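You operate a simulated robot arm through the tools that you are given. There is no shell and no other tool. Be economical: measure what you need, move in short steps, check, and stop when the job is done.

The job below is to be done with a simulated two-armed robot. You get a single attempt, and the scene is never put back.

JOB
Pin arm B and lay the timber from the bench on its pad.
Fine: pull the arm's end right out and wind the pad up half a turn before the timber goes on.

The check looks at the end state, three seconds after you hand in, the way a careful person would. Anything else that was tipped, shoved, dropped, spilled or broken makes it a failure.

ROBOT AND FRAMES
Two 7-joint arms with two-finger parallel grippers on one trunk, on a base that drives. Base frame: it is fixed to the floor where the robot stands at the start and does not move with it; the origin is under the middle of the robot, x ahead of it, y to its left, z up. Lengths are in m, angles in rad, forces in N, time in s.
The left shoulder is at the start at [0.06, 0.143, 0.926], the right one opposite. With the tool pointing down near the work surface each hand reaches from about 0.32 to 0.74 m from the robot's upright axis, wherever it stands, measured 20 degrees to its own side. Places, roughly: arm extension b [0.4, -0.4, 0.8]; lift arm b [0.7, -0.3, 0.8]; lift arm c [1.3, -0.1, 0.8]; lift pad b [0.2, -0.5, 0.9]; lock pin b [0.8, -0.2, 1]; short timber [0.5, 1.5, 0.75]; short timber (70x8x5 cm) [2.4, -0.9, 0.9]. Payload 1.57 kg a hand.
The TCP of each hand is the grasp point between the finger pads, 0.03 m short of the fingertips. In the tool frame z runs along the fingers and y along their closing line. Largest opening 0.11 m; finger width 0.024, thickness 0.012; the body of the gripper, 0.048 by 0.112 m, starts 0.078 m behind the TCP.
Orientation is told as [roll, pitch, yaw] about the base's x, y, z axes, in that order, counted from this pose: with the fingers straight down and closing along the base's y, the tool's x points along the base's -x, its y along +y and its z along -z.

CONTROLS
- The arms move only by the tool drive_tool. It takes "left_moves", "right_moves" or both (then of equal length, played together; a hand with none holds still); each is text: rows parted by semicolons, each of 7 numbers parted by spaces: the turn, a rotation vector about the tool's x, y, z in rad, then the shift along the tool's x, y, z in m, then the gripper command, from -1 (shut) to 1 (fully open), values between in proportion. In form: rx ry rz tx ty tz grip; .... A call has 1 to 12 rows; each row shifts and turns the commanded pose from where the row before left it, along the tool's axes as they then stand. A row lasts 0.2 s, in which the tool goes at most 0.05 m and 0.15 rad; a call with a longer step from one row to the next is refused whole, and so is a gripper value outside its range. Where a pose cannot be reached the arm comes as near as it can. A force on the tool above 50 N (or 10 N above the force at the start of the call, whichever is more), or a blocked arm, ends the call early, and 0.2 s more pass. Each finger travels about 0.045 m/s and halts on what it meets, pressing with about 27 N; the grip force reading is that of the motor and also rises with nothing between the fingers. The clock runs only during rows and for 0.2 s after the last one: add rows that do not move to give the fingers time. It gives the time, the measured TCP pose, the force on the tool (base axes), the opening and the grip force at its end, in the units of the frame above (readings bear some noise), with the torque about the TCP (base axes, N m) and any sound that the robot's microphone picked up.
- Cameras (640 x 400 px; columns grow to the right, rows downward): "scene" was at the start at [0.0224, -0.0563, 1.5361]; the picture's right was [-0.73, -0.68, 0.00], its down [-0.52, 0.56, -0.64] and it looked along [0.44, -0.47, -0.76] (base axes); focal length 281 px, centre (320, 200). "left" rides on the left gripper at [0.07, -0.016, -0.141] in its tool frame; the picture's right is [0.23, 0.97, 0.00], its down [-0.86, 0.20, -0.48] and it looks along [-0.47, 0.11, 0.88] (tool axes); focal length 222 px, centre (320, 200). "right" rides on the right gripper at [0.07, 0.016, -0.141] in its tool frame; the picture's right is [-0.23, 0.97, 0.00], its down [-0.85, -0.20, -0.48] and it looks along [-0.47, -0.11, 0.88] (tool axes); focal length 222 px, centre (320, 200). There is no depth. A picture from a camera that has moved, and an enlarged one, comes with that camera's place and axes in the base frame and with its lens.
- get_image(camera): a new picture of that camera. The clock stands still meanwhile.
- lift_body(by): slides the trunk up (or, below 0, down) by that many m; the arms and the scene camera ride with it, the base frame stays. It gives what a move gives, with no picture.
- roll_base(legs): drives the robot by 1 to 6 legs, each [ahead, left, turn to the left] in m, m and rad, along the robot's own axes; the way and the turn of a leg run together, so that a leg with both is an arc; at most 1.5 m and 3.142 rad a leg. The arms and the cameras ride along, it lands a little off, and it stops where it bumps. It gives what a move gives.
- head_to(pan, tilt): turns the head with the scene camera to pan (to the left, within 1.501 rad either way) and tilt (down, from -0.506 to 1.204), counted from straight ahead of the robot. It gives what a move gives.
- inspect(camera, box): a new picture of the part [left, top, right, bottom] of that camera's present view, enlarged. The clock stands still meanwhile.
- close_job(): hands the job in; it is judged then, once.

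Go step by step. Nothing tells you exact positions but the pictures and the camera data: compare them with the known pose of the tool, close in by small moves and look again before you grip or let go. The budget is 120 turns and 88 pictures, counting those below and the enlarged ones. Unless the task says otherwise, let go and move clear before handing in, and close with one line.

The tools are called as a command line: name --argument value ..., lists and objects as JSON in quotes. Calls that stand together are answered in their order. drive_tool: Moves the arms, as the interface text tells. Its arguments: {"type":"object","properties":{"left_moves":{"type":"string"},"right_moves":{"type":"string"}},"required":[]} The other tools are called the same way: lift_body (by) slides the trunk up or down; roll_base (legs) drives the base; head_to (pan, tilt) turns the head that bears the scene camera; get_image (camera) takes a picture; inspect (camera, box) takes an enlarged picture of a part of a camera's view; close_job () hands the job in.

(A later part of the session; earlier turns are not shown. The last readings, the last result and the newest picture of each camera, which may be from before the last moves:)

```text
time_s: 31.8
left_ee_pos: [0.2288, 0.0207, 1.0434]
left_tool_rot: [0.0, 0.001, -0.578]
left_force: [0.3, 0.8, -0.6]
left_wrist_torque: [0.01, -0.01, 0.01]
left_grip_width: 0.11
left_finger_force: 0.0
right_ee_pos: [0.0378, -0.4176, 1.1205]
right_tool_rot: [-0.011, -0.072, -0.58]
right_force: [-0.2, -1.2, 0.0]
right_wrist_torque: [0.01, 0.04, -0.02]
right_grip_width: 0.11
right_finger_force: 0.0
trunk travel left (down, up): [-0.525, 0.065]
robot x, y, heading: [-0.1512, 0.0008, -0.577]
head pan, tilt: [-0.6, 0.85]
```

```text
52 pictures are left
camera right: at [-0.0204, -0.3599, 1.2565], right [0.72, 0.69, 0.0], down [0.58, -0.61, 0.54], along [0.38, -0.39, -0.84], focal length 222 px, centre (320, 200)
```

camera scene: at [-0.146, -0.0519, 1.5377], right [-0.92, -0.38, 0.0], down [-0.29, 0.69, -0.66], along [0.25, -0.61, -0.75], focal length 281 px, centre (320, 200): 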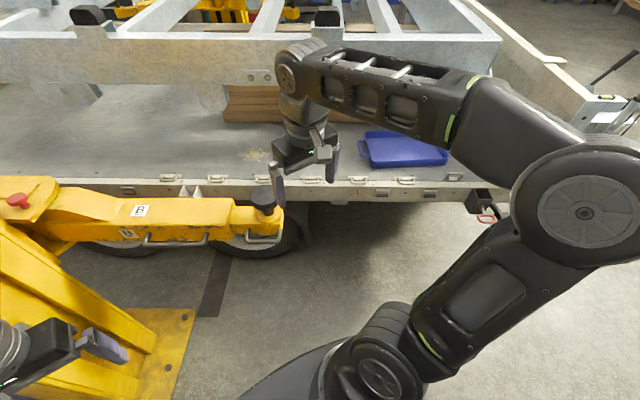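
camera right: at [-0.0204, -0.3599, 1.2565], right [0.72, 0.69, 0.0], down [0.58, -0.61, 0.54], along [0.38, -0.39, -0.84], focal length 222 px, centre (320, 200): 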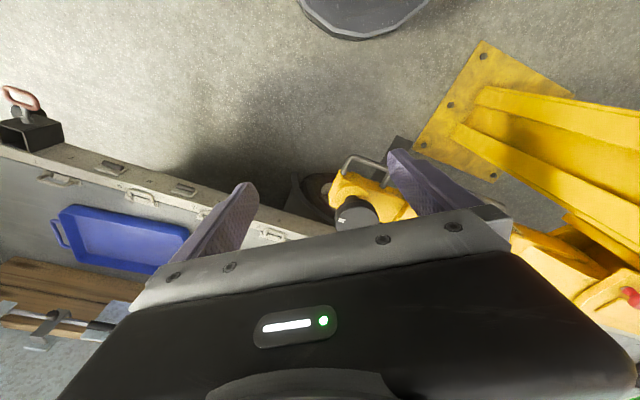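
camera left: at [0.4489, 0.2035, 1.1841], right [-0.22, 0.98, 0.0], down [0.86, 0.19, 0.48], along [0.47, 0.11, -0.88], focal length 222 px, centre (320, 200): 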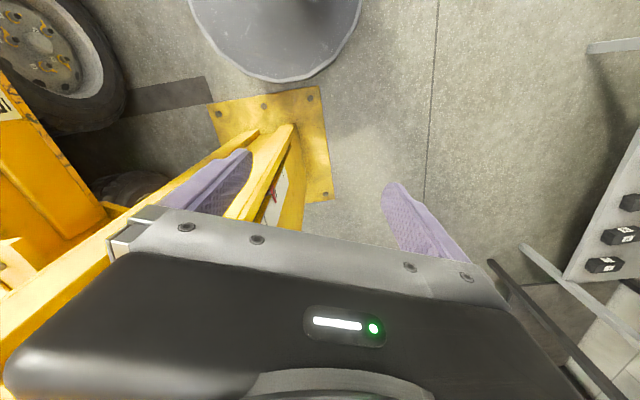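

Good view of the extension end and its handle; I zoom in.

inspect --camera "scene" --box '[200, 170, 328, 260]'

inspect --camera "right" --box '[280, 130, 440, 240]'

```text
4.44 times, centred on (264, 215) of scene
camera zoom: at [-0.146, -0.0519, 1.5377], right [-0.92, -0.38, 0.0], down [-0.29, 0.69, -0.66], along [0.25, -0.61, -0.75], focal length 1249 px, centre (569, 133)
```

zoom: 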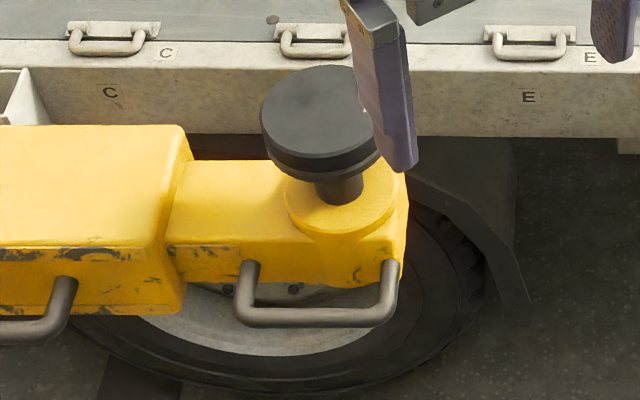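

```text
3.64 times, centred on (360, 185) of right
camera zoom: at [-0.0204, -0.3599, 1.2565], right [0.72, 0.69, 0.0], down [0.58, -0.61, 0.54], along [0.38, -0.39, -0.84], focal length 808 px, centre (174, 254)
```

zoom: 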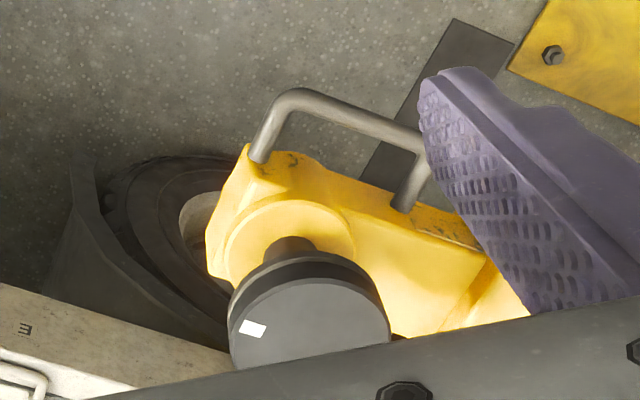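

Handle bar runs from (0.153, -0.448) to (0.248, -0.411) at z ≈ 0.80, and the pad (∅ 9 cm, top z ≈ 0.94) is at (0.20, -0.486). The pad is in the way of a vertical grip, so I'll grip the bar at a 45° tilt; first I turn the base a bit more and orient the hand.

roll_base --legs '[[0, 0, -0.26]]'

drive_tool --right_moves "0 0.07 0 0 0 0 1; 0 0 -0.15 0 0 0 1; 0 0 -0.15 0 0 0 1; 0 0 -0.15 0 0 0 1; 0 0 -0.15 0 0 0 1; 0 0 -0.15 0 0 0 1; 0 0 -0.15 0 0 0 1; 0 0 -0.15 0 0 0 1; 0 0 -0.15 0 0 0 1; 0.15 0 0 0 0 0 1; 0.15 0 0 0 0 0 1; 0 0 0 0 0 0 1"

```text
time_s: 33.1
left_ee_pos: [0.2211, -0.0753, 1.0426]
left_tool_rot: [0.001, 0.0, -0.832]
left_force: [0.3, 0.3, -0.1]
left_wrist_torque: [0.02, 0.01, 0.0]
left_grip_width: 0.1101
left_finger_force: 0.0
right_ee_pos: [-0.0762, -0.4531, 1.1207]
right_tool_rot: [-0.011, -0.071, -0.834]
right_force: [0.6, -0.6, 0.9]
right_wrist_torque: [0.0, -0.01, -0.04]
right_grip_width: 0.1101
right_finger_force: 0.1
trunk travel left (down, up): [-0.525, 0.065]
robot x, y, heading: [-0.1486, 0.0069, -0.828]
head pan, tilt: [-0.6, 0.85]
```

```text
time_s: 35.7
left_ee_pos: [0.2222, -0.0763, 1.0433]
left_tool_rot: [0.0, 0.002, -0.831]
left_force: [0.3, -0.6, 0.0]
left_wrist_torque: [0.03, 0.01, 0.0]
left_grip_width: 0.1097
left_finger_force: 0.1
right_ee_pos: [-0.0728, -0.452, 1.1211]
right_tool_rot: [-0.307, 0.01, 0.365]
right_force: [0.2, 1.2, 0.7]
right_wrist_torque: [0.0, 0.02, 0.05]
right_grip_width: 0.1102
right_finger_force: 0.1
right hand out of reach, approached as far as the arm can: row 1
trunk travel left (down, up): [-0.525, 0.065]
robot x, y, heading: [-0.1535, 0.0076, -0.829]
head pan, tilt: [-0.6, 0.85]
```

Orientation works. I finish the tilt and approach to a pre-grasp, with fingers half open.

drive_tool --right_moves "0.15 0 0 0 0 0 -0.1; 0.15 0 0 0 0 0 -0.1; 0.15 0 0 0 0 0 -0.1; 0.15 0 0 0 0 0 -0.1; 0 0 0 -0.0325 0.0248 0.0209 -0.1; 0 0 0 -0.0325 0.0248 0.0209 -0.1; 0 0 0 -0.0325 0.0248 0.0209 -0.1; 0 0 0 -0.0325 0.0248 0.0209 -0.1; 0 0 0 -0.0325 0.0248 0.0209 -0.1; 0 0 0 -0.0325 0.0248 0.0209 -0.1; 0 0 0 0 0 0 -0.1"

head_to --pan -0.3 --tilt 0.85

get_image --camera "scene"

get_image --camera "right"

```text
time_s: 37.7
left_ee_pos: [0.2215, -0.0753, 1.0431]
left_tool_rot: [-0.001, 0.002, -0.829]
left_force: [0.2, 0.0, -0.8]
left_wrist_torque: [0.02, 0.0, 0.0]
left_grip_width: 0.1099
left_finger_force: 0.1
right_ee_pos: [0.0963, -0.3841, 0.9798]
right_tool_rot: [-0.776, -0.153, 0.389]
right_force: [0.5, 0.7, -0.6]
right_wrist_torque: [0.0, -0.02, 0.01]
right_grip_width: 0.0497
right_finger_force: 0.0
right hand out of reach, approached as far as the arm can: row 4, 5
trunk travel left (down, up): [-0.525, 0.065]
robot x, y, heading: [-0.1511, 0.0045, -0.826]
head pan, tilt: [-0.6, 0.85]
stopped in row 9 (right hand): the arm was blocked; the commanded pose is now the measured one
```

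```text
time_s: 38.5
left_ee_pos: [0.2209, -0.074, 1.0435]
left_tool_rot: [-0.001, 0.001, -0.829]
left_force: [0.2, -0.7, 0.1]
left_wrist_torque: [0.0, -0.04, -0.01]
left_grip_width: 0.1098
left_finger_force: 0.0
right_ee_pos: [0.0962, -0.3837, 0.981]
right_tool_rot: [-0.778, -0.155, 0.389]
right_force: [0.1, 0.1, -0.1]
right_wrist_torque: [0.02, -0.03, 0.03]
right_grip_width: 0.0494
right_finger_force: 0.0
trunk travel left (down, up): [-0.525, 0.065]
robot x, y, heading: [-0.1497, 0.0025, -0.832]
head pan, tilt: [-0.3, 0.85]
```

```text
49 pictures are left
camera scene: at [-0.1378, -0.0445, 1.5377], right [-0.9, -0.43, 0.0], down [-0.32, 0.68, -0.66], along [0.28, -0.6, -0.75], focal length 281 px, centre (320, 200)
```

scene: 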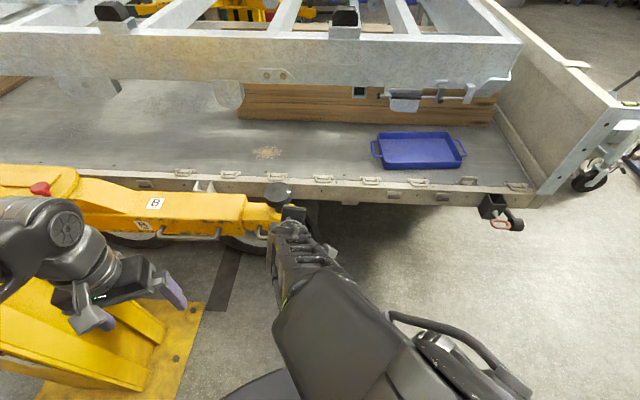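

```text
48 pictures are left
camera right: at [-0.0232, -0.3116, 1.0581], right [0.04, 0.77, -0.64], down [0.64, 0.47, 0.61], along [0.77, -0.43, -0.47], focal length 222 px, centre (320, 200)
```

right: 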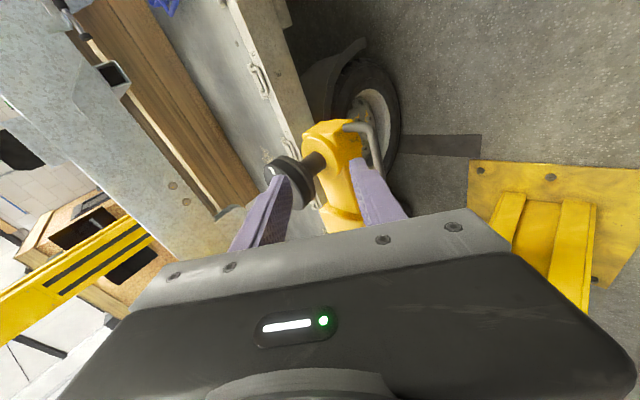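

Arm got blocked by its own folding, not by the scene. I roll the base 14 cm farther from the lift arm and straighten the hand's twist.

roll_base --legs '[[-0.13, 0.045, 0]]'

drive_tool --right_moves "0 0.05 -0.05 0 0 0 -0.1; 0 0.05 -0.05 0 0 0 -0.1; 0.1 0 0 0 0 0 -0.1; 0 0 0 0 0 0 -0.1"

get_image --camera "scene"

```text
time_s: 39.8
left_ee_pos: [0.169, 0.0509, 1.0417]
left_tool_rot: [0.0, -0.001, -0.828]
left_force: [0.1, 0.4, 0.4]
left_wrist_torque: [0.0, -0.03, 0.02]
left_grip_width: 0.1099
left_finger_force: 0.1
right_ee_pos: [0.0444, -0.2578, 0.9798]
right_tool_rot: [-0.778, -0.155, 0.393]
right_force: [-0.3, 0.3, 0.7]
right_wrist_torque: [-0.01, 0.01, -0.01]
right_grip_width: 0.0496
right_finger_force: 0.0
trunk travel left (down, up): [-0.525, 0.065]
robot x, y, heading: [-0.2044, 0.1265, -0.825]
head pan, tilt: [-0.3, 0.85]
```

```text
time_s: 40.7
left_ee_pos: [0.1685, 0.0494, 1.0436]
left_tool_rot: [-0.001, 0.0, -0.825]
left_force: [0.3, 0.4, 0.6]
left_wrist_torque: [0.01, -0.01, 0.01]
left_grip_width: 0.1098
left_finger_force: 0.1
right_ee_pos: [0.0455, -0.2517, 0.9718]
right_tool_rot: [-0.749, -0.14, 0.354]
right_force: [0.2, 0.0, -0.3]
right_wrist_torque: [0.02, 0.0, 0.0]
right_grip_width: 0.0496
right_finger_force: 0.0
trunk travel left (down, up): [-0.525, 0.065]
robot x, y, heading: [-0.2019, 0.1269, -0.828]
head pan, tilt: [-0.3, 0.85]
stopped in row 4 (right hand): the arm was blocked; the commanded pose is now the measured one
```

```text
47 pictures are left
camera scene: at [-0.1896, 0.0789, 1.5377], right [-0.9, -0.43, 0.0], down [-0.32, 0.68, -0.66], along [0.28, -0.6, -0.75], focal length 281 px, centre (320, 200)
```

scene: 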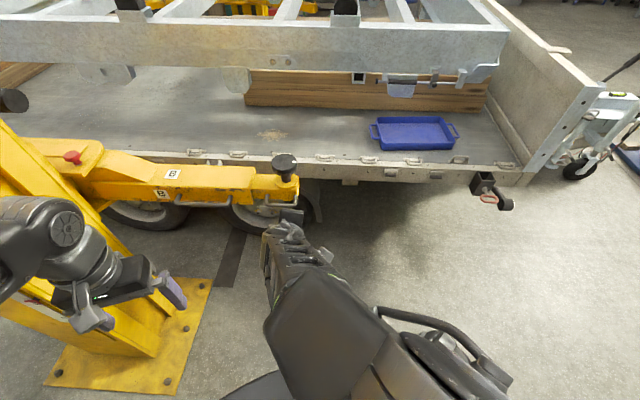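

Still a fold limit in the wrist; extending the arm outward should free it. I move to the pre-grasp by translation.

drive_tool --right_moves "0 0 0 -0.0136 -0.0054 0.0372 -0.1; 0 0 0 -0.0136 -0.0054 0.0372 -0.1; 0 0 0 -0.0136 -0.0054 0.0372 -0.1; 0 0 0 -0.0136 -0.0054 0.0372 -0.1; 0 0 0 -0.0136 -0.0054 0.0372 -0.1; 0 0 0 0 0 0 -0.1"

inspect --camera "scene" --box '[210, 140, 370, 260]'

inspect --camera "right" --box '[220, 80, 440, 240]'

```text
time_s: 42.1
left_ee_pos: [0.17, 0.0511, 1.0442]
left_tool_rot: [0.0, 0.0, -0.827]
left_force: [1.2, -0.5, 0.5]
left_wrist_torque: [0.01, -0.01, -0.01]
left_grip_width: 0.1101
left_finger_force: 0.1
right_ee_pos: [0.1774, -0.3626, 0.862]
right_tool_rot: [-0.753, -0.139, 0.353]
right_force: [0.1, 0.9, 1.0]
right_wrist_torque: [-0.01, 0.02, 0.01]
right_grip_width: 0.0496
right_finger_force: 0.1
trunk travel left (down, up): [-0.525, 0.065]
robot x, y, heading: [-0.2048, 0.1273, -0.825]
head pan, tilt: [-0.3, 0.85]
```

```text
3.33 times, centred on (290, 200) of scene
camera zoom: at [-0.1902, 0.0794, 1.5377], right [-0.9, -0.43, 0.0], down [-0.32, 0.68, -0.66], along [0.28, -0.6, -0.75], focal length 937 px, centre (420, 200)
```

zoom: 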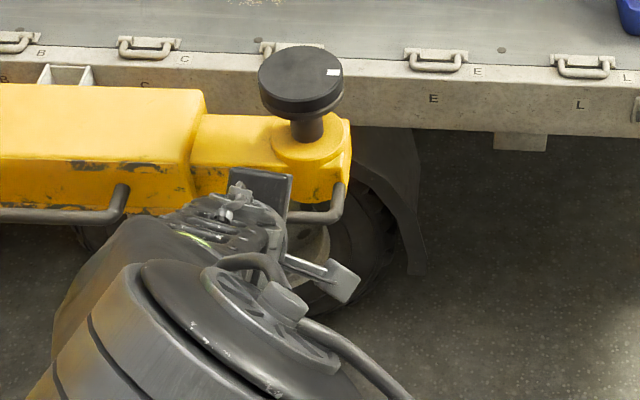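

```text
2.50 times, centred on (330, 160) of right
camera zoom: at [0.0616, -0.2888, 0.9447], right [0.05, 0.78, -0.63], down [0.67, 0.44, 0.6], along [0.74, -0.45, -0.5], focal length 555 px, centre (295, 300)
```

zoom: 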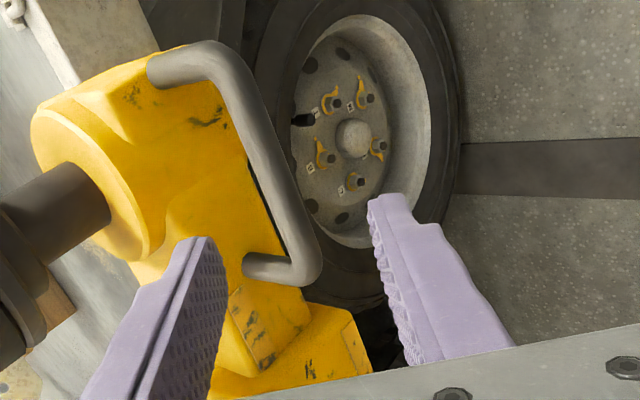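

Bar is nicely between the fingers. I narrow the opening to 3.6 cm and advance most of the way.

drive_tool --right_moves "0 0 0 0 -0.003 0.015 -0.345; 0 0 0 0 -0.003 0.015 -0.345; 0 0 0 0 0 0.015 -0.345; 0 0 0 0 0 0.01 -0.345; 0 0 0 0 0 0 -0.345"

inspect --camera "right" --box '[220, 80, 440, 240]'

```text
time_s: 43.3
left_ee_pos: [0.1696, 0.0501, 1.0437]
left_tool_rot: [-0.001, -0.001, -0.827]
left_force: [-0.2, 1.1, 0.2]
left_wrist_torque: [-0.04, 0.01, -0.02]
left_grip_width: 0.1101
left_finger_force: 0.0
right_ee_pos: [0.1955, -0.3993, 0.8289]
right_tool_rot: [-0.754, -0.138, 0.353]
right_force: [-1.0, 0.3, -0.4]
right_wrist_torque: [0.03, 0.0, 0.02]
right_grip_width: 0.036
right_finger_force: 0.0
trunk travel left (down, up): [-0.525, 0.065]
robot x, y, heading: [-0.2022, 0.1294, -0.825]
head pan, tilt: [-0.3, 0.85]
```

```text
2.50 times, centred on (330, 160) of right
camera zoom: at [0.08, -0.3252, 0.9109], right [0.05, 0.78, -0.63], down [0.67, 0.44, 0.6], along [0.74, -0.45, -0.5], focal length 555 px, centre (295, 300)
```

zoom: 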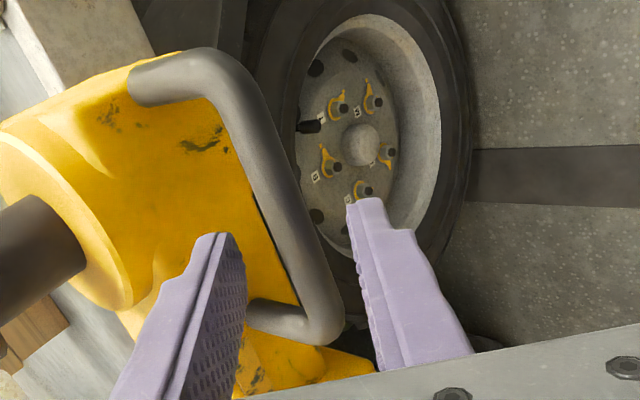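

Well centred. I advance the last 3 cm and close.

drive_tool --right_moves "0 0 0 0 -0.001 0.01 -0.345; 0 0 0 0 -0.001 0.01 -0.345; 0 0 0 0 0 0.01 -0.345; 0 0 0 0 0 0 -1; 0 0 0 0 0 0 -1; 0 0 0 0 0 0 -1; 0 0 0 0 0 0 -1"

inspect --camera "right" --box '[220, 80, 440, 240]'

```text
time_s: 44.9
left_ee_pos: [0.1702, 0.0493, 1.0423]
left_tool_rot: [0.001, 0.002, -0.826]
left_force: [0.5, -0.6, -0.1]
left_wrist_torque: [0.02, -0.01, 0.0]
left_grip_width: 0.1101
left_finger_force: 0.1
right_ee_pos: [0.2036, -0.419, 0.8076]
right_tool_rot: [-0.748, -0.136, 0.354]
right_force: [-0.1, 4.5, -11.0]
right_wrist_torque: [0.04, 0.05, 1.14]
right_grip_width: 0.0166
right_finger_force: 32.3
trunk travel left (down, up): [-0.525, 0.065]
robot x, y, heading: [-0.2017, 0.1282, -0.826]
head pan, tilt: [-0.3, 0.85]
```

```text
2.50 times, centred on (330, 160) of right
camera zoom: at [0.0882, -0.3455, 0.8897], right [0.05, 0.78, -0.63], down [0.67, 0.44, 0.6], along [0.74, -0.45, -0.5], focal length 555 px, centre (295, 300)
```

zoom: 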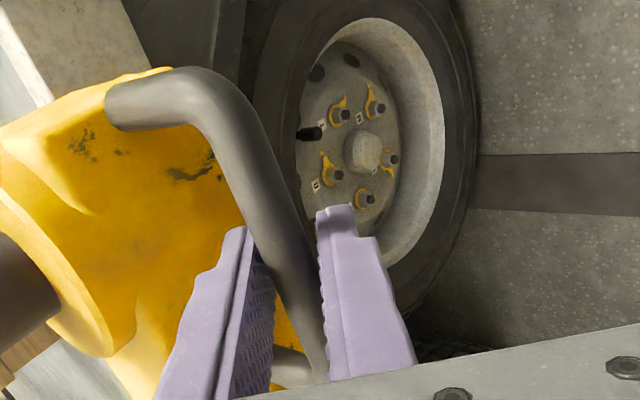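

Gripped at 1.7 cm. I pull along the arm direction by small steps and watch the force.

drive_tool --right_moves "0 0 0 0.0198 -0.0023 -0.0016 -1; 0 0 0 0.0198 -0.0023 -0.0016 -1; 0 0 0 0.0198 -0.0023 -0.0016 -1; 0 0 0 0.0198 -0.0023 -0.0016 -1; 0 0 0 0.0198 -0.0023 -0.0016 -1"

get_image --camera "scene"

```text
time_s: 46.1
left_ee_pos: [0.1681, 0.0489, 1.0434]
left_tool_rot: [0.0, 0.0, -0.828]
left_force: [0.5, -0.3, -0.4]
left_wrist_torque: [0.01, 0.01, -0.01]
left_grip_width: 0.11
left_finger_force: 0.0
right_ee_pos: [0.1077, -0.4586, 0.8073]
right_tool_rot: [-0.754, -0.136, 0.35]
right_force: [1.6, 2.6, 0.1]
right_wrist_torque: [-0.22, 0.48, 0.62]
right_grip_width: 0.017
right_finger_force: 32.4
trunk travel left (down, up): [-0.525, 0.065]
robot x, y, heading: [-0.2018, 0.1236, -0.828]
head pan, tilt: [-0.3, 0.85]
```

```text
42 pictures are left
camera scene: at [-0.1902, 0.0791, 1.5379], right [-0.9, -0.43, 0.0], down [-0.32, 0.68, -0.66], along [0.28, -0.6, -0.75], focal length 281 px, centre (320, 200)
```

scene: 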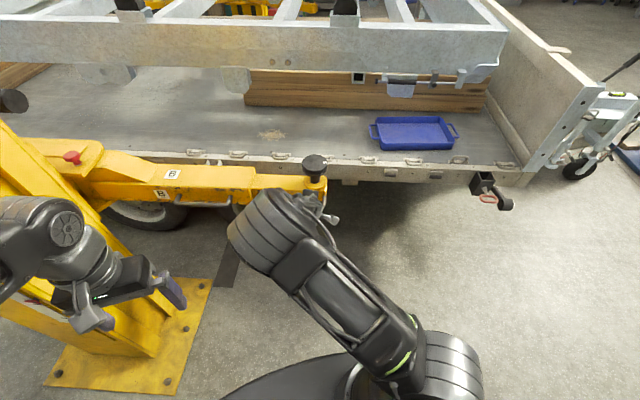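

It slides out smoothly along 22°. I keep pulling until it hits its stop.

drive_tool --right_moves "0 0 0 0.0198 -0.0023 -0.0016 -1; 0 0 0 0.0198 -0.0023 -0.0016 -1; 0 0 0 0.0198 -0.0023 -0.0016 -1; 0 0 0 0.0198 -0.0023 -0.0016 -1; 0 0 0 0.0198 -0.0023 -0.0016 -1; 0 0 0 0.0198 -0.0023 -0.0016 -1; 0 0 0 0.0198 -0.0023 -0.0016 -1"

```text
time_s: 47.7
left_ee_pos: [0.1691, 0.0467, 1.0415]
left_tool_rot: [0.002, 0.004, -0.828]
left_force: [-0.1, 0.1, -0.1]
left_wrist_torque: [-0.01, -0.01, -0.02]
left_grip_width: 0.11
left_finger_force: 0.1
right_ee_pos: [-0.0211, -0.5045, 0.8095]
right_tool_rot: [-0.745, -0.13, 0.345]
right_force: [6.1, -5.0, -27.7]
right_wrist_torque: [-0.21, 0.6, 0.6]
right_grip_width: 0.0166
right_finger_force: 31.9
right hand out of reach, approached as far as the arm can: row 7
trunk travel left (down, up): [-0.525, 0.065]
robot x, y, heading: [-0.2061, 0.1264, -0.825]
head pan, tilt: [-0.3, 0.85]
```

About 23 cm out, and my arm is at its reach limit, not the stop. I'll ease the vertical load and pull further by rolling the base along the arm direction.

drive_tool --right_moves "0 0 0 0 0.0015 0.0015 -1; 0 0 0 0 0 0 -1"

roll_base --legs '[[-0.014, -0.037, 0]]'

get_image --camera "scene"

```text
time_s: 48.3
left_ee_pos: [0.1679, 0.0466, 1.0419]
left_tool_rot: [0.001, 0.002, -0.827]
left_force: [-0.1, 0.5, 0.1]
left_wrist_torque: [0.02, -0.01, -0.01]
left_grip_width: 0.11
left_finger_force: 0.1
right_ee_pos: [-0.0202, -0.5033, 0.8089]
right_tool_rot: [-0.744, -0.134, 0.344]
right_force: [-7.6, -4.9, -29.2]
right_wrist_torque: [-0.26, 0.79, 0.45]
right_grip_width: 0.0173
right_finger_force: 31.7
trunk travel left (down, up): [-0.525, 0.065]
robot x, y, heading: [-0.2019, 0.1305, -0.829]
head pan, tilt: [-0.3, 0.85]
```

```text
time_s: 49.2
left_ee_pos: [0.1308, 0.0346, 1.0433]
left_tool_rot: [0.003, 0.0, -0.828]
left_force: [0.4, 0.3, 0.2]
left_wrist_torque: [-0.02, -0.03, -0.02]
left_grip_width: 0.11
left_finger_force: 0.1
right_ee_pos: [-0.0563, -0.5177, 0.813]
right_tool_rot: [-0.754, -0.137, 0.345]
right_force: [-9.5, -2.9, -5.0]
right_wrist_torque: [-0.47, 1.17, -0.13]
right_grip_width: 0.0169
right_finger_force: 32.0
trunk travel left (down, up): [-0.525, 0.065]
robot x, y, heading: [-0.2402, 0.1131, -0.831]
head pan, tilt: [-0.3, 0.85]
```

```text
41 pictures are left
camera scene: at [-0.2288, 0.0634, 1.5379], right [-0.9, -0.43, 0.0], down [-0.32, 0.68, -0.66], along [0.28, -0.6, -0.75], focal length 281 px, centre (320, 200)
```

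scene: 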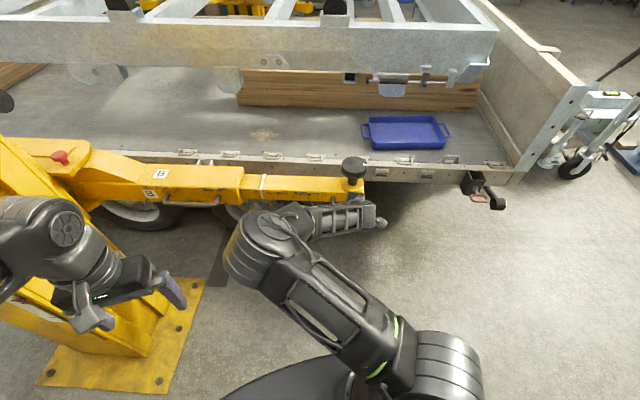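

A white line has appeared on the extension near the box mouth. I zoom on it and then pull further.

inspect --camera "scene" --box '[210, 150, 390, 240]'

roll_base --legs '[[-0.014, -0.037, 0]]'

```text
3.56 times, centred on (300, 195) of scene
camera zoom: at [-0.2288, 0.0634, 1.5379], right [-0.9, -0.43, 0.0], down [-0.32, 0.68, -0.66], along [0.28, -0.6, -0.75], focal length 999 px, centre (391, 218)
```

zoom: 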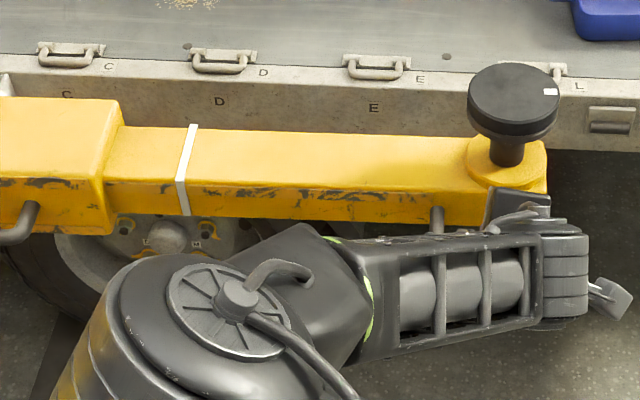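

```text
time_s: 50.1
left_ee_pos: [0.0932, 0.0199, 1.0452]
left_tool_rot: [0.002, 0.0, -0.829]
left_force: [0.8, -0.6, 0.0]
left_wrist_torque: [0.0, -0.04, -0.01]
left_grip_width: 0.11
left_finger_force: 0.0
right_ee_pos: [-0.0981, -0.5308, 0.8131]
right_tool_rot: [-0.755, -0.128, 0.339]
right_force: [-8.5, -1.4, 3.8]
right_wrist_torque: [-0.47, 1.05, -0.06]
right_grip_width: 0.0171
right_finger_force: 32.3
trunk travel left (down, up): [-0.525, 0.065]
robot x, y, heading: [-0.2773, 0.0979, -0.823]
head pan, tilt: [-0.3, 0.85]
```

Still sliding freely (32 cm so far). "Right out" means to the stop, so I continue in small steps.

roll_base --legs '[[-0.014, -0.037, 0]]'

inspect --camera "scene" --box '[210, 150, 390, 240]'

```text
time_s: 50.9
left_ee_pos: [0.0569, 0.0054, 1.0435]
left_tool_rot: [0.002, -0.002, -0.829]
left_force: [-0.1, 0.8, 0.0]
left_wrist_torque: [0.05, -0.05, 0.01]
left_grip_width: 0.11
left_finger_force: 0.1
right_ee_pos: [-0.1386, -0.5486, 0.8129]
right_tool_rot: [-0.755, -0.125, 0.331]
right_force: [-8.8, -1.8, 4.9]
right_wrist_torque: [-0.44, 0.9, 0.1]
right_grip_width: 0.0171
right_finger_force: 32.5
trunk travel left (down, up): [-0.525, 0.065]
robot x, y, heading: [-0.3127, 0.0868, -0.833]
head pan, tilt: [-0.3, 0.85]
```

```text
3.56 times, centred on (300, 195) of scene
camera zoom: at [-0.303, 0.0349, 1.5378], right [-0.9, -0.43, 0.0], down [-0.32, 0.68, -0.66], along [0.28, -0.6, -0.75], focal length 999 px, centre (391, 218)
```

zoom: 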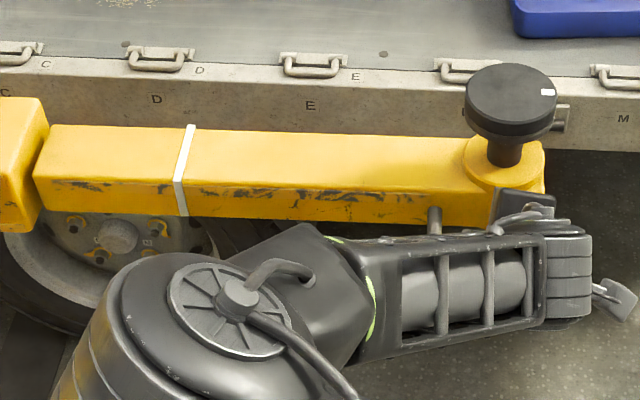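

No stop yet; keep going in small steps.

roll_base --legs '[[-0.014, -0.037, 0]]'

roll_base --legs '[[-0.014, -0.037, 0]]'

inspect --camera "scene" --box '[210, 150, 390, 240]'

```text
time_s: 51.8
left_ee_pos: [0.0225, -0.0081, 1.0424]
left_tool_rot: [-0.001, 0.002, -0.828]
left_force: [0.7, -0.2, 0.6]
left_wrist_torque: [-0.02, 0.0, -0.02]
left_grip_width: 0.1102
left_finger_force: 0.0
right_ee_pos: [-0.1635, -0.56, 0.8143]
right_tool_rot: [-0.755, -0.13, 0.349]
right_force: [33.9, 12.6, -0.6]
right_wrist_torque: [-0.09, 0.12, 1.15]
right_grip_width: 0.0171
right_finger_force: 32.1
trunk travel left (down, up): [-0.525, 0.065]
robot x, y, heading: [-0.3486, 0.0662, -0.833]
head pan, tilt: [-0.3, 0.85]
```

```text
time_s: 52.7
left_ee_pos: [-0.0017, -0.0152, 1.0425]
left_tool_rot: [0.0, -0.001, -0.823]
left_force: [0.1, -0.3, -0.8]
left_wrist_torque: [0.02, 0.0, -0.01]
left_grip_width: 0.1102
left_finger_force: 0.0
right_ee_pos: [-0.1648, -0.5616, 0.815]
right_tool_rot: [-0.756, -0.156, 0.402]
right_force: [0.5, -0.9, 1.3]
right_wrist_torque: [0.1, -0.06, 1.28]
right_grip_width: 0.0166
right_finger_force: 31.4
trunk travel left (down, up): [-0.525, 0.065]
robot x, y, heading: [-0.3739, 0.0594, -0.822]
head pan, tilt: [-0.3, 0.85]
stopped in leg 1: the force on the tool passed its limit at 61 N (the readings are from after the stop); the commanded pose is now the measured one
```

```text
3.56 times, centred on (300, 195) of scene
camera zoom: at [-0.3595, 0.0115, 1.5378], right [-0.9, -0.43, 0.0], down [-0.33, 0.68, -0.66], along [0.29, -0.59, -0.75], focal length 999 px, centre (391, 218)
```

zoom: 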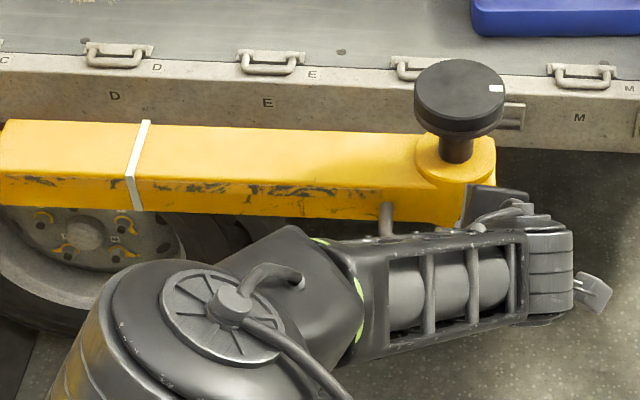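

Hit the hard stop at 61 N with ~0.40 m total travel: the extension is right out. I release the handle and withdraw along the fingers.

drive_tool --right_moves "0 0 0 0 0 0 -0.345; 0 0 0 0 0 0 -0.345; 0 0 0 0 0 -0.02 -0.345; 0 0 0 0 0 -0.03 -0.345; 0 0 0 0 0 -0.04 -0.3; 0 0 0 0 0 -0.04 0; 0 0 0 0 0 -0.03 0.5; 0 0 0 0 0 0 1"

get_image --camera "scene"

```text
time_s: 54.5
left_ee_pos: [-0.0005, -0.0164, 1.0415]
left_tool_rot: [0.001, 0.0, -0.823]
left_force: [0.3, 0.6, 0.2]
left_wrist_torque: [0.02, 0.0, -0.05]
left_grip_width: 0.1098
left_finger_force: 0.1
right_ee_pos: [-0.2226, -0.4682, 0.9298]
right_tool_rot: [-0.754, -0.154, 0.398]
right_force: [0.1, 0.1, 0.0]
right_wrist_torque: [-0.02, 0.04, -0.01]
right_grip_width: 0.1045
right_finger_force: 0.1
trunk travel left (down, up): [-0.525, 0.065]
robot x, y, heading: [-0.3725, 0.0596, -0.821]
head pan, tilt: [-0.3, 0.85]
```

```text
37 pictures are left
camera scene: at [-0.359, 0.0113, 1.5376], right [-0.9, -0.43, 0.0], down [-0.33, 0.68, -0.66], along [0.29, -0.59, -0.75], focal length 281 px, centre (320, 200)
```

scene: 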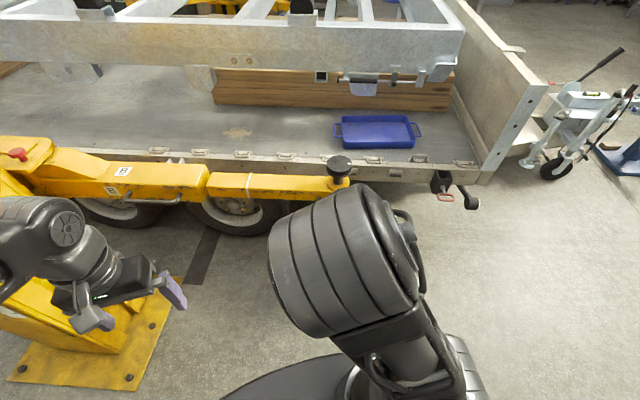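

Extension is out, pad now near (-0.14, -0.63). I set the right hand upright, raise it, then roll closer.

drive_tool --right_moves "-0.15 0 0 0 0 0 1; -0.15 0 0 0 0 0 1; -0.15 0 0 0 0 0 1; -0.15 0 0 0 0 0 1; -0.15 0.07 0 0 0 0 1; 0 0.07 0.15 0 0 -0.04 1; 0 0 0.15 0 0 -0.04 1; 0 0 0.15 0 0 -0.04 1; 0 0 0.15 0 0 -0.04 1; 0 0 0.15 0 0 -0.01 1; 0 0 0.15 0 0 0 1; 0 0 0.15 0 0 0 1"

roll_base --legs '[[0.15, -0.05, 0]]'

get_image --camera "right"

get_image --camera "scene"

```text
refused: row 5 steps farther than a row can; nothing moved
```

```text
time_s: 55.9
left_ee_pos: [0.0652, -0.1599, 1.0426]
left_tool_rot: [0.003, 0.006, -0.82]
left_force: [0.6, -0.8, 0.1]
left_wrist_torque: [0.06, -0.02, -0.02]
left_grip_width: 0.1101
left_finger_force: 0.1
right_ee_pos: [-0.1557, -0.6117, 0.9287]
right_tool_rot: [-0.753, -0.156, 0.4]
right_force: [0.9, 0.1, -0.8]
right_wrist_torque: [0.0, 0.04, -0.01]
right_grip_width: 0.1101
right_finger_force: 0.1
trunk travel left (down, up): [-0.525, 0.065]
robot x, y, heading: [-0.3082, -0.0839, -0.816]
head pan, tilt: [-0.3, 0.85]
```

```text
36 pictures are left
camera right: at [-0.2763, -0.5448, 1.0086], right [0.03, 0.78, -0.62], down [0.64, 0.47, 0.61], along [0.77, -0.41, -0.49], focal length 222 px, centre (320, 200)
```

right: 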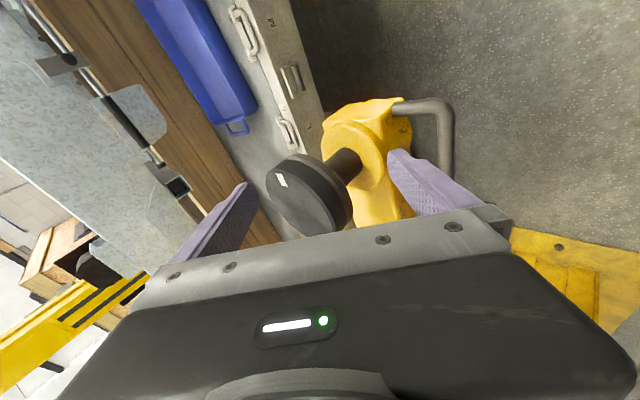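

```text
35 pictures are left
camera scene: at [-0.2933, -0.1341, 1.5376], right [-0.9, -0.43, 0.0], down [-0.33, 0.68, -0.66], along [0.29, -0.59, -0.75], focal length 281 px, centre (320, 200)
```

scene: 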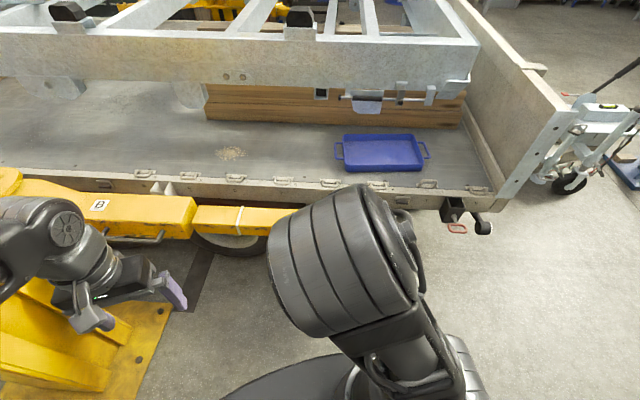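

The arm call was refused while the base still rolled, but nothing was touched (forces zero). I withdraw the hand, then set it upright high up.

drive_tool --right_moves "0 0 0 0 0 -0.04 1; 0 0 0 0 0 -0.04 1; 0 0 0 0 0 -0.04 1; -0.15 0 0 0 0 0 1; -0.15 0 0 0 0 0 1; -0.15 0 0 0 0 0 1; -0.15 0 0 0 0 0 1; -0.13 0.07 0 0 0 0 1; 0 0.07 0.13 0 0 -0.04 1; 0 0 0.15 0 0 -0.04 1; 0 0 0.15 0 0 0 1; 0 0 0.15 0 0 0 1"

drive_tool --right_moves "0 0 0.15 0 0 0 1; 0 0 0.15 0 0 0 1; 0 0 0.15 0 0 0 1; 0 0 0 0 0 0 1"

get_image --camera "right"

get_image --camera "scene"

```text
time_s: 58.5
left_ee_pos: [0.0655, -0.1586, 1.0422]
left_tool_rot: [0.0, 0.001, -0.82]
left_force: [-0.2, 0.3, 0.2]
left_wrist_torque: [0.03, -0.02, 0.02]
left_grip_width: 0.1097
left_finger_force: 0.1
right_ee_pos: [-0.181, -0.5708, 1.1115]
right_tool_rot: [-0.007, -0.025, -0.191]
right_force: [0.8, -0.3, 0.2]
right_wrist_torque: [-0.01, 0.01, -0.01]
right_grip_width: 0.1102
right_finger_force: 0.2
right hand out of reach, approached as far as the arm can: row 1, 2, 3
trunk travel left (down, up): [-0.525, 0.065]
robot x, y, heading: [-0.3083, -0.0834, -0.817]
head pan, tilt: [-0.3, 0.85]
```

```text
time_s: 59.5
left_ee_pos: [0.0646, -0.1596, 1.0425]
left_tool_rot: [0.002, 0.002, -0.821]
left_force: [-0.3, -0.5, -0.2]
left_wrist_torque: [0.02, -0.02, 0.03]
left_grip_width: 0.1098
left_finger_force: 0.0
right_ee_pos: [-0.1814, -0.5704, 1.1113]
right_tool_rot: [0.004, -0.025, -0.638]
right_force: [-0.3, -0.6, 0.5]
right_wrist_torque: [0.0, 0.01, 0.01]
right_grip_width: 0.1101
right_finger_force: 0.0
trunk travel left (down, up): [-0.525, 0.065]
robot x, y, heading: [-0.3101, -0.0848, -0.819]
head pan, tilt: [-0.3, 0.85]
```

```text
34 pictures are left
camera right: at [-0.2318, -0.5142, 1.2505], right [0.76, 0.65, 0.01], down [0.56, -0.66, 0.5], along [0.33, -0.38, -0.87], focal length 222 px, centre (320, 200)
```

right: 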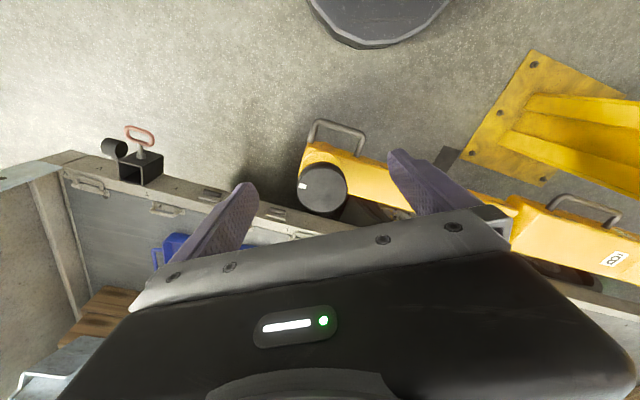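

```text
33 pictures are left
camera scene: at [-0.294, -0.1327, 1.5377], right [-0.9, -0.43, 0.0], down [-0.33, 0.68, -0.66], along [0.29, -0.59, -0.75], focal length 281 px, centre (320, 200)
```

scene: 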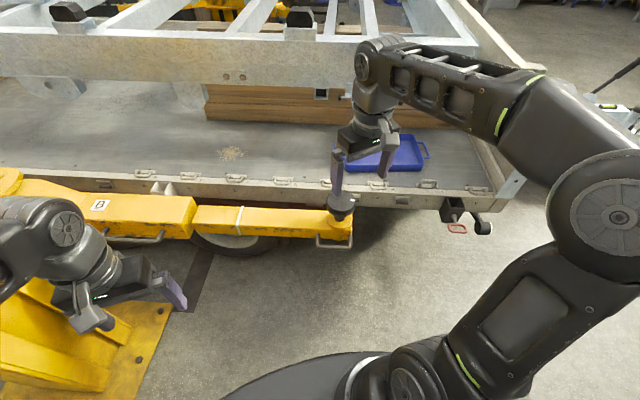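

Pad is at about (-0.114, -0.641), ∅ ≈ 8.5 cm, top ≈ 0.92, mark pointing outwards. I centre the hand over it and pre-rotate clockwise so the half turn counter-clockwise fits in one go.

drive_tool --right_moves "0 0 0 -0.048 -0.0085 0 1; 0 0.025 0 -0.048 -0.0085 0 1; 0 0 0.15 0 0 0 1; 0 0 0.15 0 0 0 1; 0 0 0.15 0 0 0 1; 0 0 0.15 0 0 0 1; 0 0 0.15 0 0 0 1; 0 0 0.15 0 0 0 1; 0 0 0.15 0 0 0 1; 0 0 0.15 0 0 0 1; 0 0 0.15 0 0 0 1; 0 0 0.15 0 0 0 1"

get_image --camera "right"

```text
time_s: 62.1
left_ee_pos: [0.066, -0.16, 1.0432]
left_tool_rot: [0.0, 0.001, -0.821]
left_force: [0.7, 0.0, -0.4]
left_wrist_torque: [0.0, 0.04, 0.01]
left_grip_width: 0.1099
left_finger_force: 0.1
right_ee_pos: [-0.1294, -0.661, 1.0875]
right_tool_rot: [0.006, 0.004, -2.141]
right_force: [0.3, 0.0, 0.0]
right_wrist_torque: [0.0, 0.01, 0.01]
right_grip_width: 0.1101
right_finger_force: 0.0
right hand out of reach, approached as far as the arm can: row 2, 3
trunk travel left (down, up): [-0.525, 0.065]
robot x, y, heading: [-0.3096, -0.0808, -0.821]
head pan, tilt: [-0.3, 0.85]
```

```text
32 pictures are left
camera right: at [-0.0798, -0.6119, 1.2294], right [0.7, -0.72, 0.0], down [-0.63, -0.61, 0.48], along [-0.34, -0.33, -0.88], focal length 222 px, centre (320, 200)
```

right: 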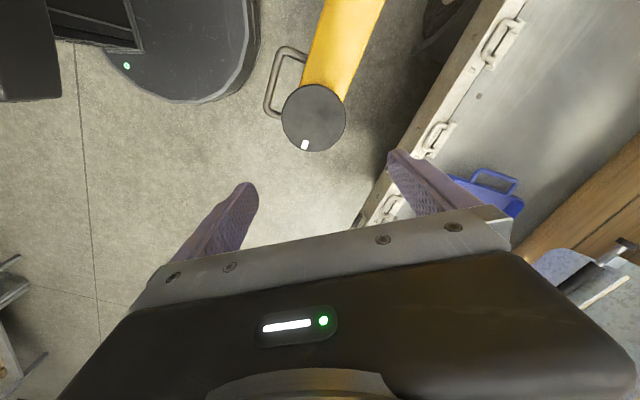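

I shift 2.5 cm to centre and come part-way down.

drive_tool --right_moves "0 0 0 0.0255 -0.001 0.01 1; 0 0 0 0 0 0.04 1; 0 0 0 0 0 0.04 1; 0 0 0 0 0 0.01 1; 0 0 0 0 0 0 1"

get_image --camera "right"

inspect --camera "scene" --box '[270, 120, 430, 260]'

```text
time_s: 63.3
left_ee_pos: [0.0631, -0.1584, 1.0429]
left_tool_rot: [-0.001, 0.002, -0.82]
left_force: [-0.2, -0.7, 0.2]
left_wrist_torque: [0.02, 0.0, -0.01]
left_grip_width: 0.1102
left_finger_force: 0.0
right_ee_pos: [-0.1168, -0.6397, 0.9912]
right_tool_rot: [0.002, 0.003, -2.137]
right_force: [0.3, 0.2, 0.3]
right_wrist_torque: [0.03, 0.01, 0.0]
right_grip_width: 0.1099
right_finger_force: 0.2
trunk travel left (down, up): [-0.525, 0.065]
robot x, y, heading: [-0.3077, -0.082, -0.821]
head pan, tilt: [-0.3, 0.85]
```

```text
31 pictures are left
camera right: at [-0.0675, -0.5901, 1.1325], right [0.7, -0.71, 0.0], down [-0.63, -0.62, 0.47], along [-0.34, -0.33, -0.88], focal length 222 px, centre (320, 200)
```

right: 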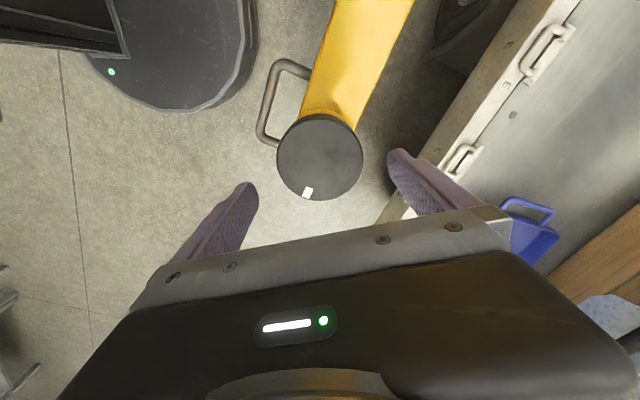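

```text
2.86 times, centred on (350, 190) of scene
camera zoom: at [-0.294, -0.1326, 1.5377], right [-0.9, -0.43, 0.0], down [-0.33, 0.68, -0.66], along [0.29, -0.59, -0.75], focal length 803 px, centre (234, 229)
```

zoom: 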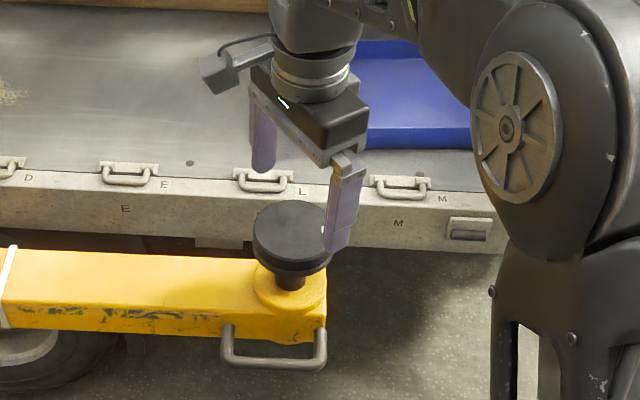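

Centred within a few mm. I lower to the rim and close.

drive_tool --right_moves "0 0 0 0.002 0 0.03 1; 0 0 0 0 0 0.03 1; 0 0 0 0 0 0.017 1; 0 0 0 0 0 0 -1; 0 0 0 0 0 0 -1; 0 0 0 0 0 0 -1; 0 0 0 0 0 0 -1; 0 0 0 0 0 0 -1"

inspect --camera "scene" --box '[290, 150, 410, 260]'

```text
time_s: 65.1
left_ee_pos: [0.0653, -0.1592, 1.0426]
left_tool_rot: [-0.001, 0.002, -0.819]
left_force: [0.2, 0.7, -0.5]
left_wrist_torque: [-0.02, -0.01, -0.04]
left_grip_width: 0.11
left_finger_force: 0.0
right_ee_pos: [-0.1146, -0.6372, 0.912]
right_tool_rot: [0.0, 0.003, -2.136]
right_force: [-1.2, 1.1, -3.1]
right_wrist_torque: [0.11, -0.23, 0.03]
right_grip_width: 0.084
right_finger_force: 45.4
trunk travel left (down, up): [-0.525, 0.065]
robot x, y, heading: [-0.3069, -0.0817, -0.819]
head pan, tilt: [-0.3, 0.85]
```

```text
3.64 times, centred on (350, 205) of scene
camera zoom: at [-0.294, -0.1328, 1.5377], right [-0.9, -0.43, 0.0], down [-0.33, 0.68, -0.66], along [0.29, -0.59, -0.75], focal length 1022 px, centre (211, 182)
```

zoom: 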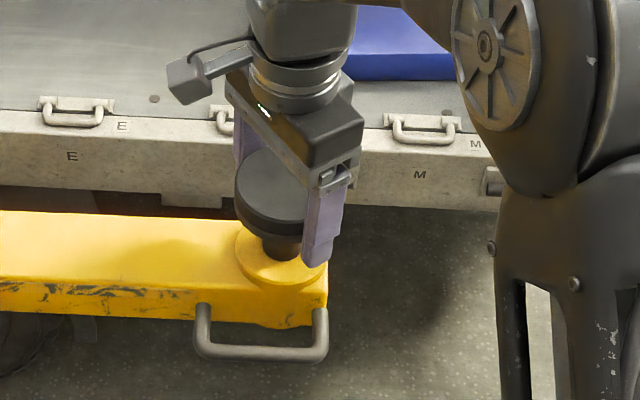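

Pad is gripped. A short tug along the arm will confirm that the extension is really on its stop.

drive_tool --right_moves "0 0 0 -0.005 -0.0035 0 -1; 0 0 0 -0.005 -0.0035 0 -1; 0 0 0 0 0 0 -1"

```text
time_s: 65.9
left_ee_pos: [0.07, -0.1568, 1.0406]
left_tool_rot: [-0.004, 0.004, -0.819]
left_force: [0.0, 0.0, 0.1]
left_wrist_torque: [0.0, 0.0, -0.03]
left_grip_width: 0.1099
left_finger_force: 0.0
right_ee_pos: [-0.116, -0.637, 0.911]
right_tool_rot: [0.005, 0.007, -2.13]
right_force: [41.4, 17.6, -10.8]
right_wrist_torque: [-0.23, 1.14, 0.16]
right_grip_width: 0.0837
right_finger_force: 44.9
trunk travel left (down, up): [-0.525, 0.065]
robot x, y, heading: [-0.3079, -0.083, -0.815]
head pan, tilt: [-0.3, 0.85]
```

45 N with no movement: it's on the stop. I undo the tug and turn the pad counter-clockwise by the first quarter.

drive_tool --right_moves "0 0 0 0.005 0.0035 0 -1; 0 0 0 0.005 0.0035 0 -1; 0 0 -0.1 0 0 0 -1; 0 0 -0.15 0 0 0 -1; 0 0 -0.15 0 0 0 -1; 0 0 -0.15 0 0 0 -1; 0 0 0 0 0 0 -1"

inspect --camera "scene" --box '[290, 150, 410, 260]'

```text
time_s: 67.5
left_ee_pos: [0.0646, -0.1604, 1.0426]
left_tool_rot: [0.001, 0.002, -0.82]
left_force: [0.5, -0.3, -0.3]
left_wrist_torque: [0.0, -0.01, 0.02]
left_grip_width: 0.11
left_finger_force: 0.0
right_ee_pos: [-0.116, -0.6386, 0.9117]
right_tool_rot: [0.0, 0.001, -1.587]
right_force: [3.3, 0.2, 1.6]
right_wrist_torque: [0.6, 2.45, 0.07]
right_grip_width: 0.0833
right_finger_force: 45.4
trunk travel left (down, up): [-0.525, 0.065]
robot x, y, heading: [-0.3073, -0.0867, -0.823]
head pan, tilt: [-0.3, 0.85]
```

```text
3.64 times, centred on (350, 205) of scene
camera zoom: at [-0.2931, -0.1326, 1.5378], right [-0.9, -0.43, 0.0], down [-0.33, 0.68, -0.66], along [0.29, -0.59, -0.75], focal length 1022 px, centre (211, 182)
```

zoom: 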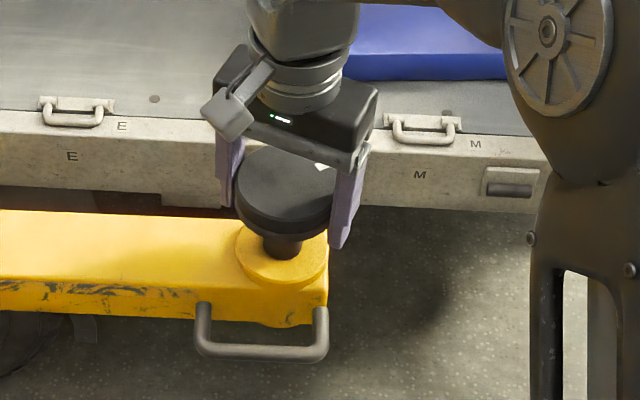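

The mark turns with the hand. I continue.

drive_tool --right_moves "0 0 -0.15 0 0 0 -1; 0 0 -0.15 0 0 0 -1; 0 0 -0.15 0 0 0 -1; 0 0 -0.15 0 0 0 -1; 0 0 -0.15 0 0 0 -1; 0 0 -0.15 0 0 0 -1; 0 0 -0.15 0 0 0 -1; 0 0 -0.15 0 0 0 -1; 0 0 -0.15 0 0 0 -1; 0 0 -0.15 0 0 0 -1; 0 0 -0.15 0 0 0 -1; 0 0 0 0 0 0 -1"

```text
time_s: 70.1
left_ee_pos: [0.0644, -0.1586, 1.0431]
left_tool_rot: [0.001, -0.002, -0.822]
left_force: [1.1, -0.5, -0.1]
left_wrist_torque: [-0.02, -0.01, 0.0]
left_grip_width: 0.11
left_finger_force: 0.1
right_ee_pos: [-0.1154, -0.6378, 0.9133]
right_tool_rot: [0.0, -0.005, 0.066]
right_force: [-6.4, -3.6, 24.1]
right_wrist_torque: [1.37, -0.65, 0.06]
right_grip_width: 0.0839
right_finger_force: 45.1
trunk travel left (down, up): [-0.525, 0.065]
robot x, y, heading: [-0.3097, -0.0836, -0.822]
head pan, tilt: [-0.3, 0.85]
```

The pad is pushing the hand upward (+24 N), so it's rising. I ease up 2 mm and finish the remaining 0.94 rad.

drive_tool --right_moves "0 0 0 0 0 -0.002 -1; 0 0 -0.15 0 0 -0.0003 -1; 0 0 -0.15 0 0 -0.0003 -1; 0 0 -0.15 0 0 -0.0003 -1; 0 0 -0.15 0 0 -0.0003 -1; 0 0 -0.15 0 0 -0.0003 -1; 0 0 -0.15 0 0 -0.0003 -1; 0 0 -0.04 0 0 0 -1; 0 0 0 0 0 0 -1"

inspect --camera "scene" --box '[290, 150, 410, 260]'

```text
time_s: 72.1
left_ee_pos: [0.0657, -0.1585, 1.042]
left_tool_rot: [-0.001, 0.001, -0.82]
left_force: [0.6, -0.2, -0.2]
left_wrist_torque: [0.03, -0.06, 0.0]
left_grip_width: 0.1102
left_finger_force: 0.0
right_ee_pos: [-0.1136, -0.636, 0.9147]
right_tool_rot: [0.001, -0.004, 1.004]
right_force: [4.8, 0.7, -4.1]
right_wrist_torque: [0.86, 1.27, 0.09]
right_grip_width: 0.0839
right_finger_force: 45.5
trunk travel left (down, up): [-0.525, 0.065]
robot x, y, heading: [-0.3075, -0.0832, -0.82]
head pan, tilt: [-0.3, 0.85]
```

```text
3.64 times, centred on (350, 205) of scene
camera zoom: at [-0.2929, -0.133, 1.5377], right [-0.9, -0.43, 0.0], down [-0.33, 0.68, -0.66], along [0.29, -0.59, -0.75], focal length 1022 px, centre (211, 182)
```

zoom: 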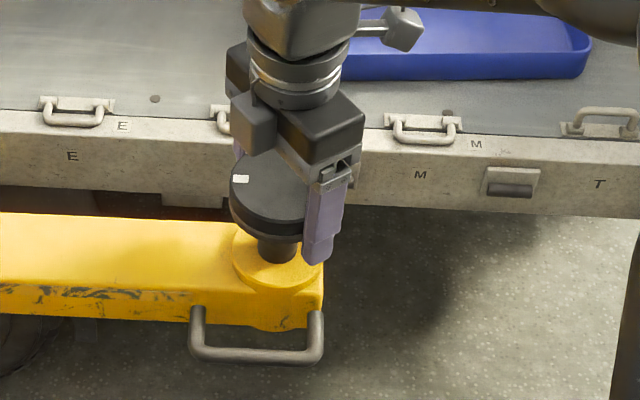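

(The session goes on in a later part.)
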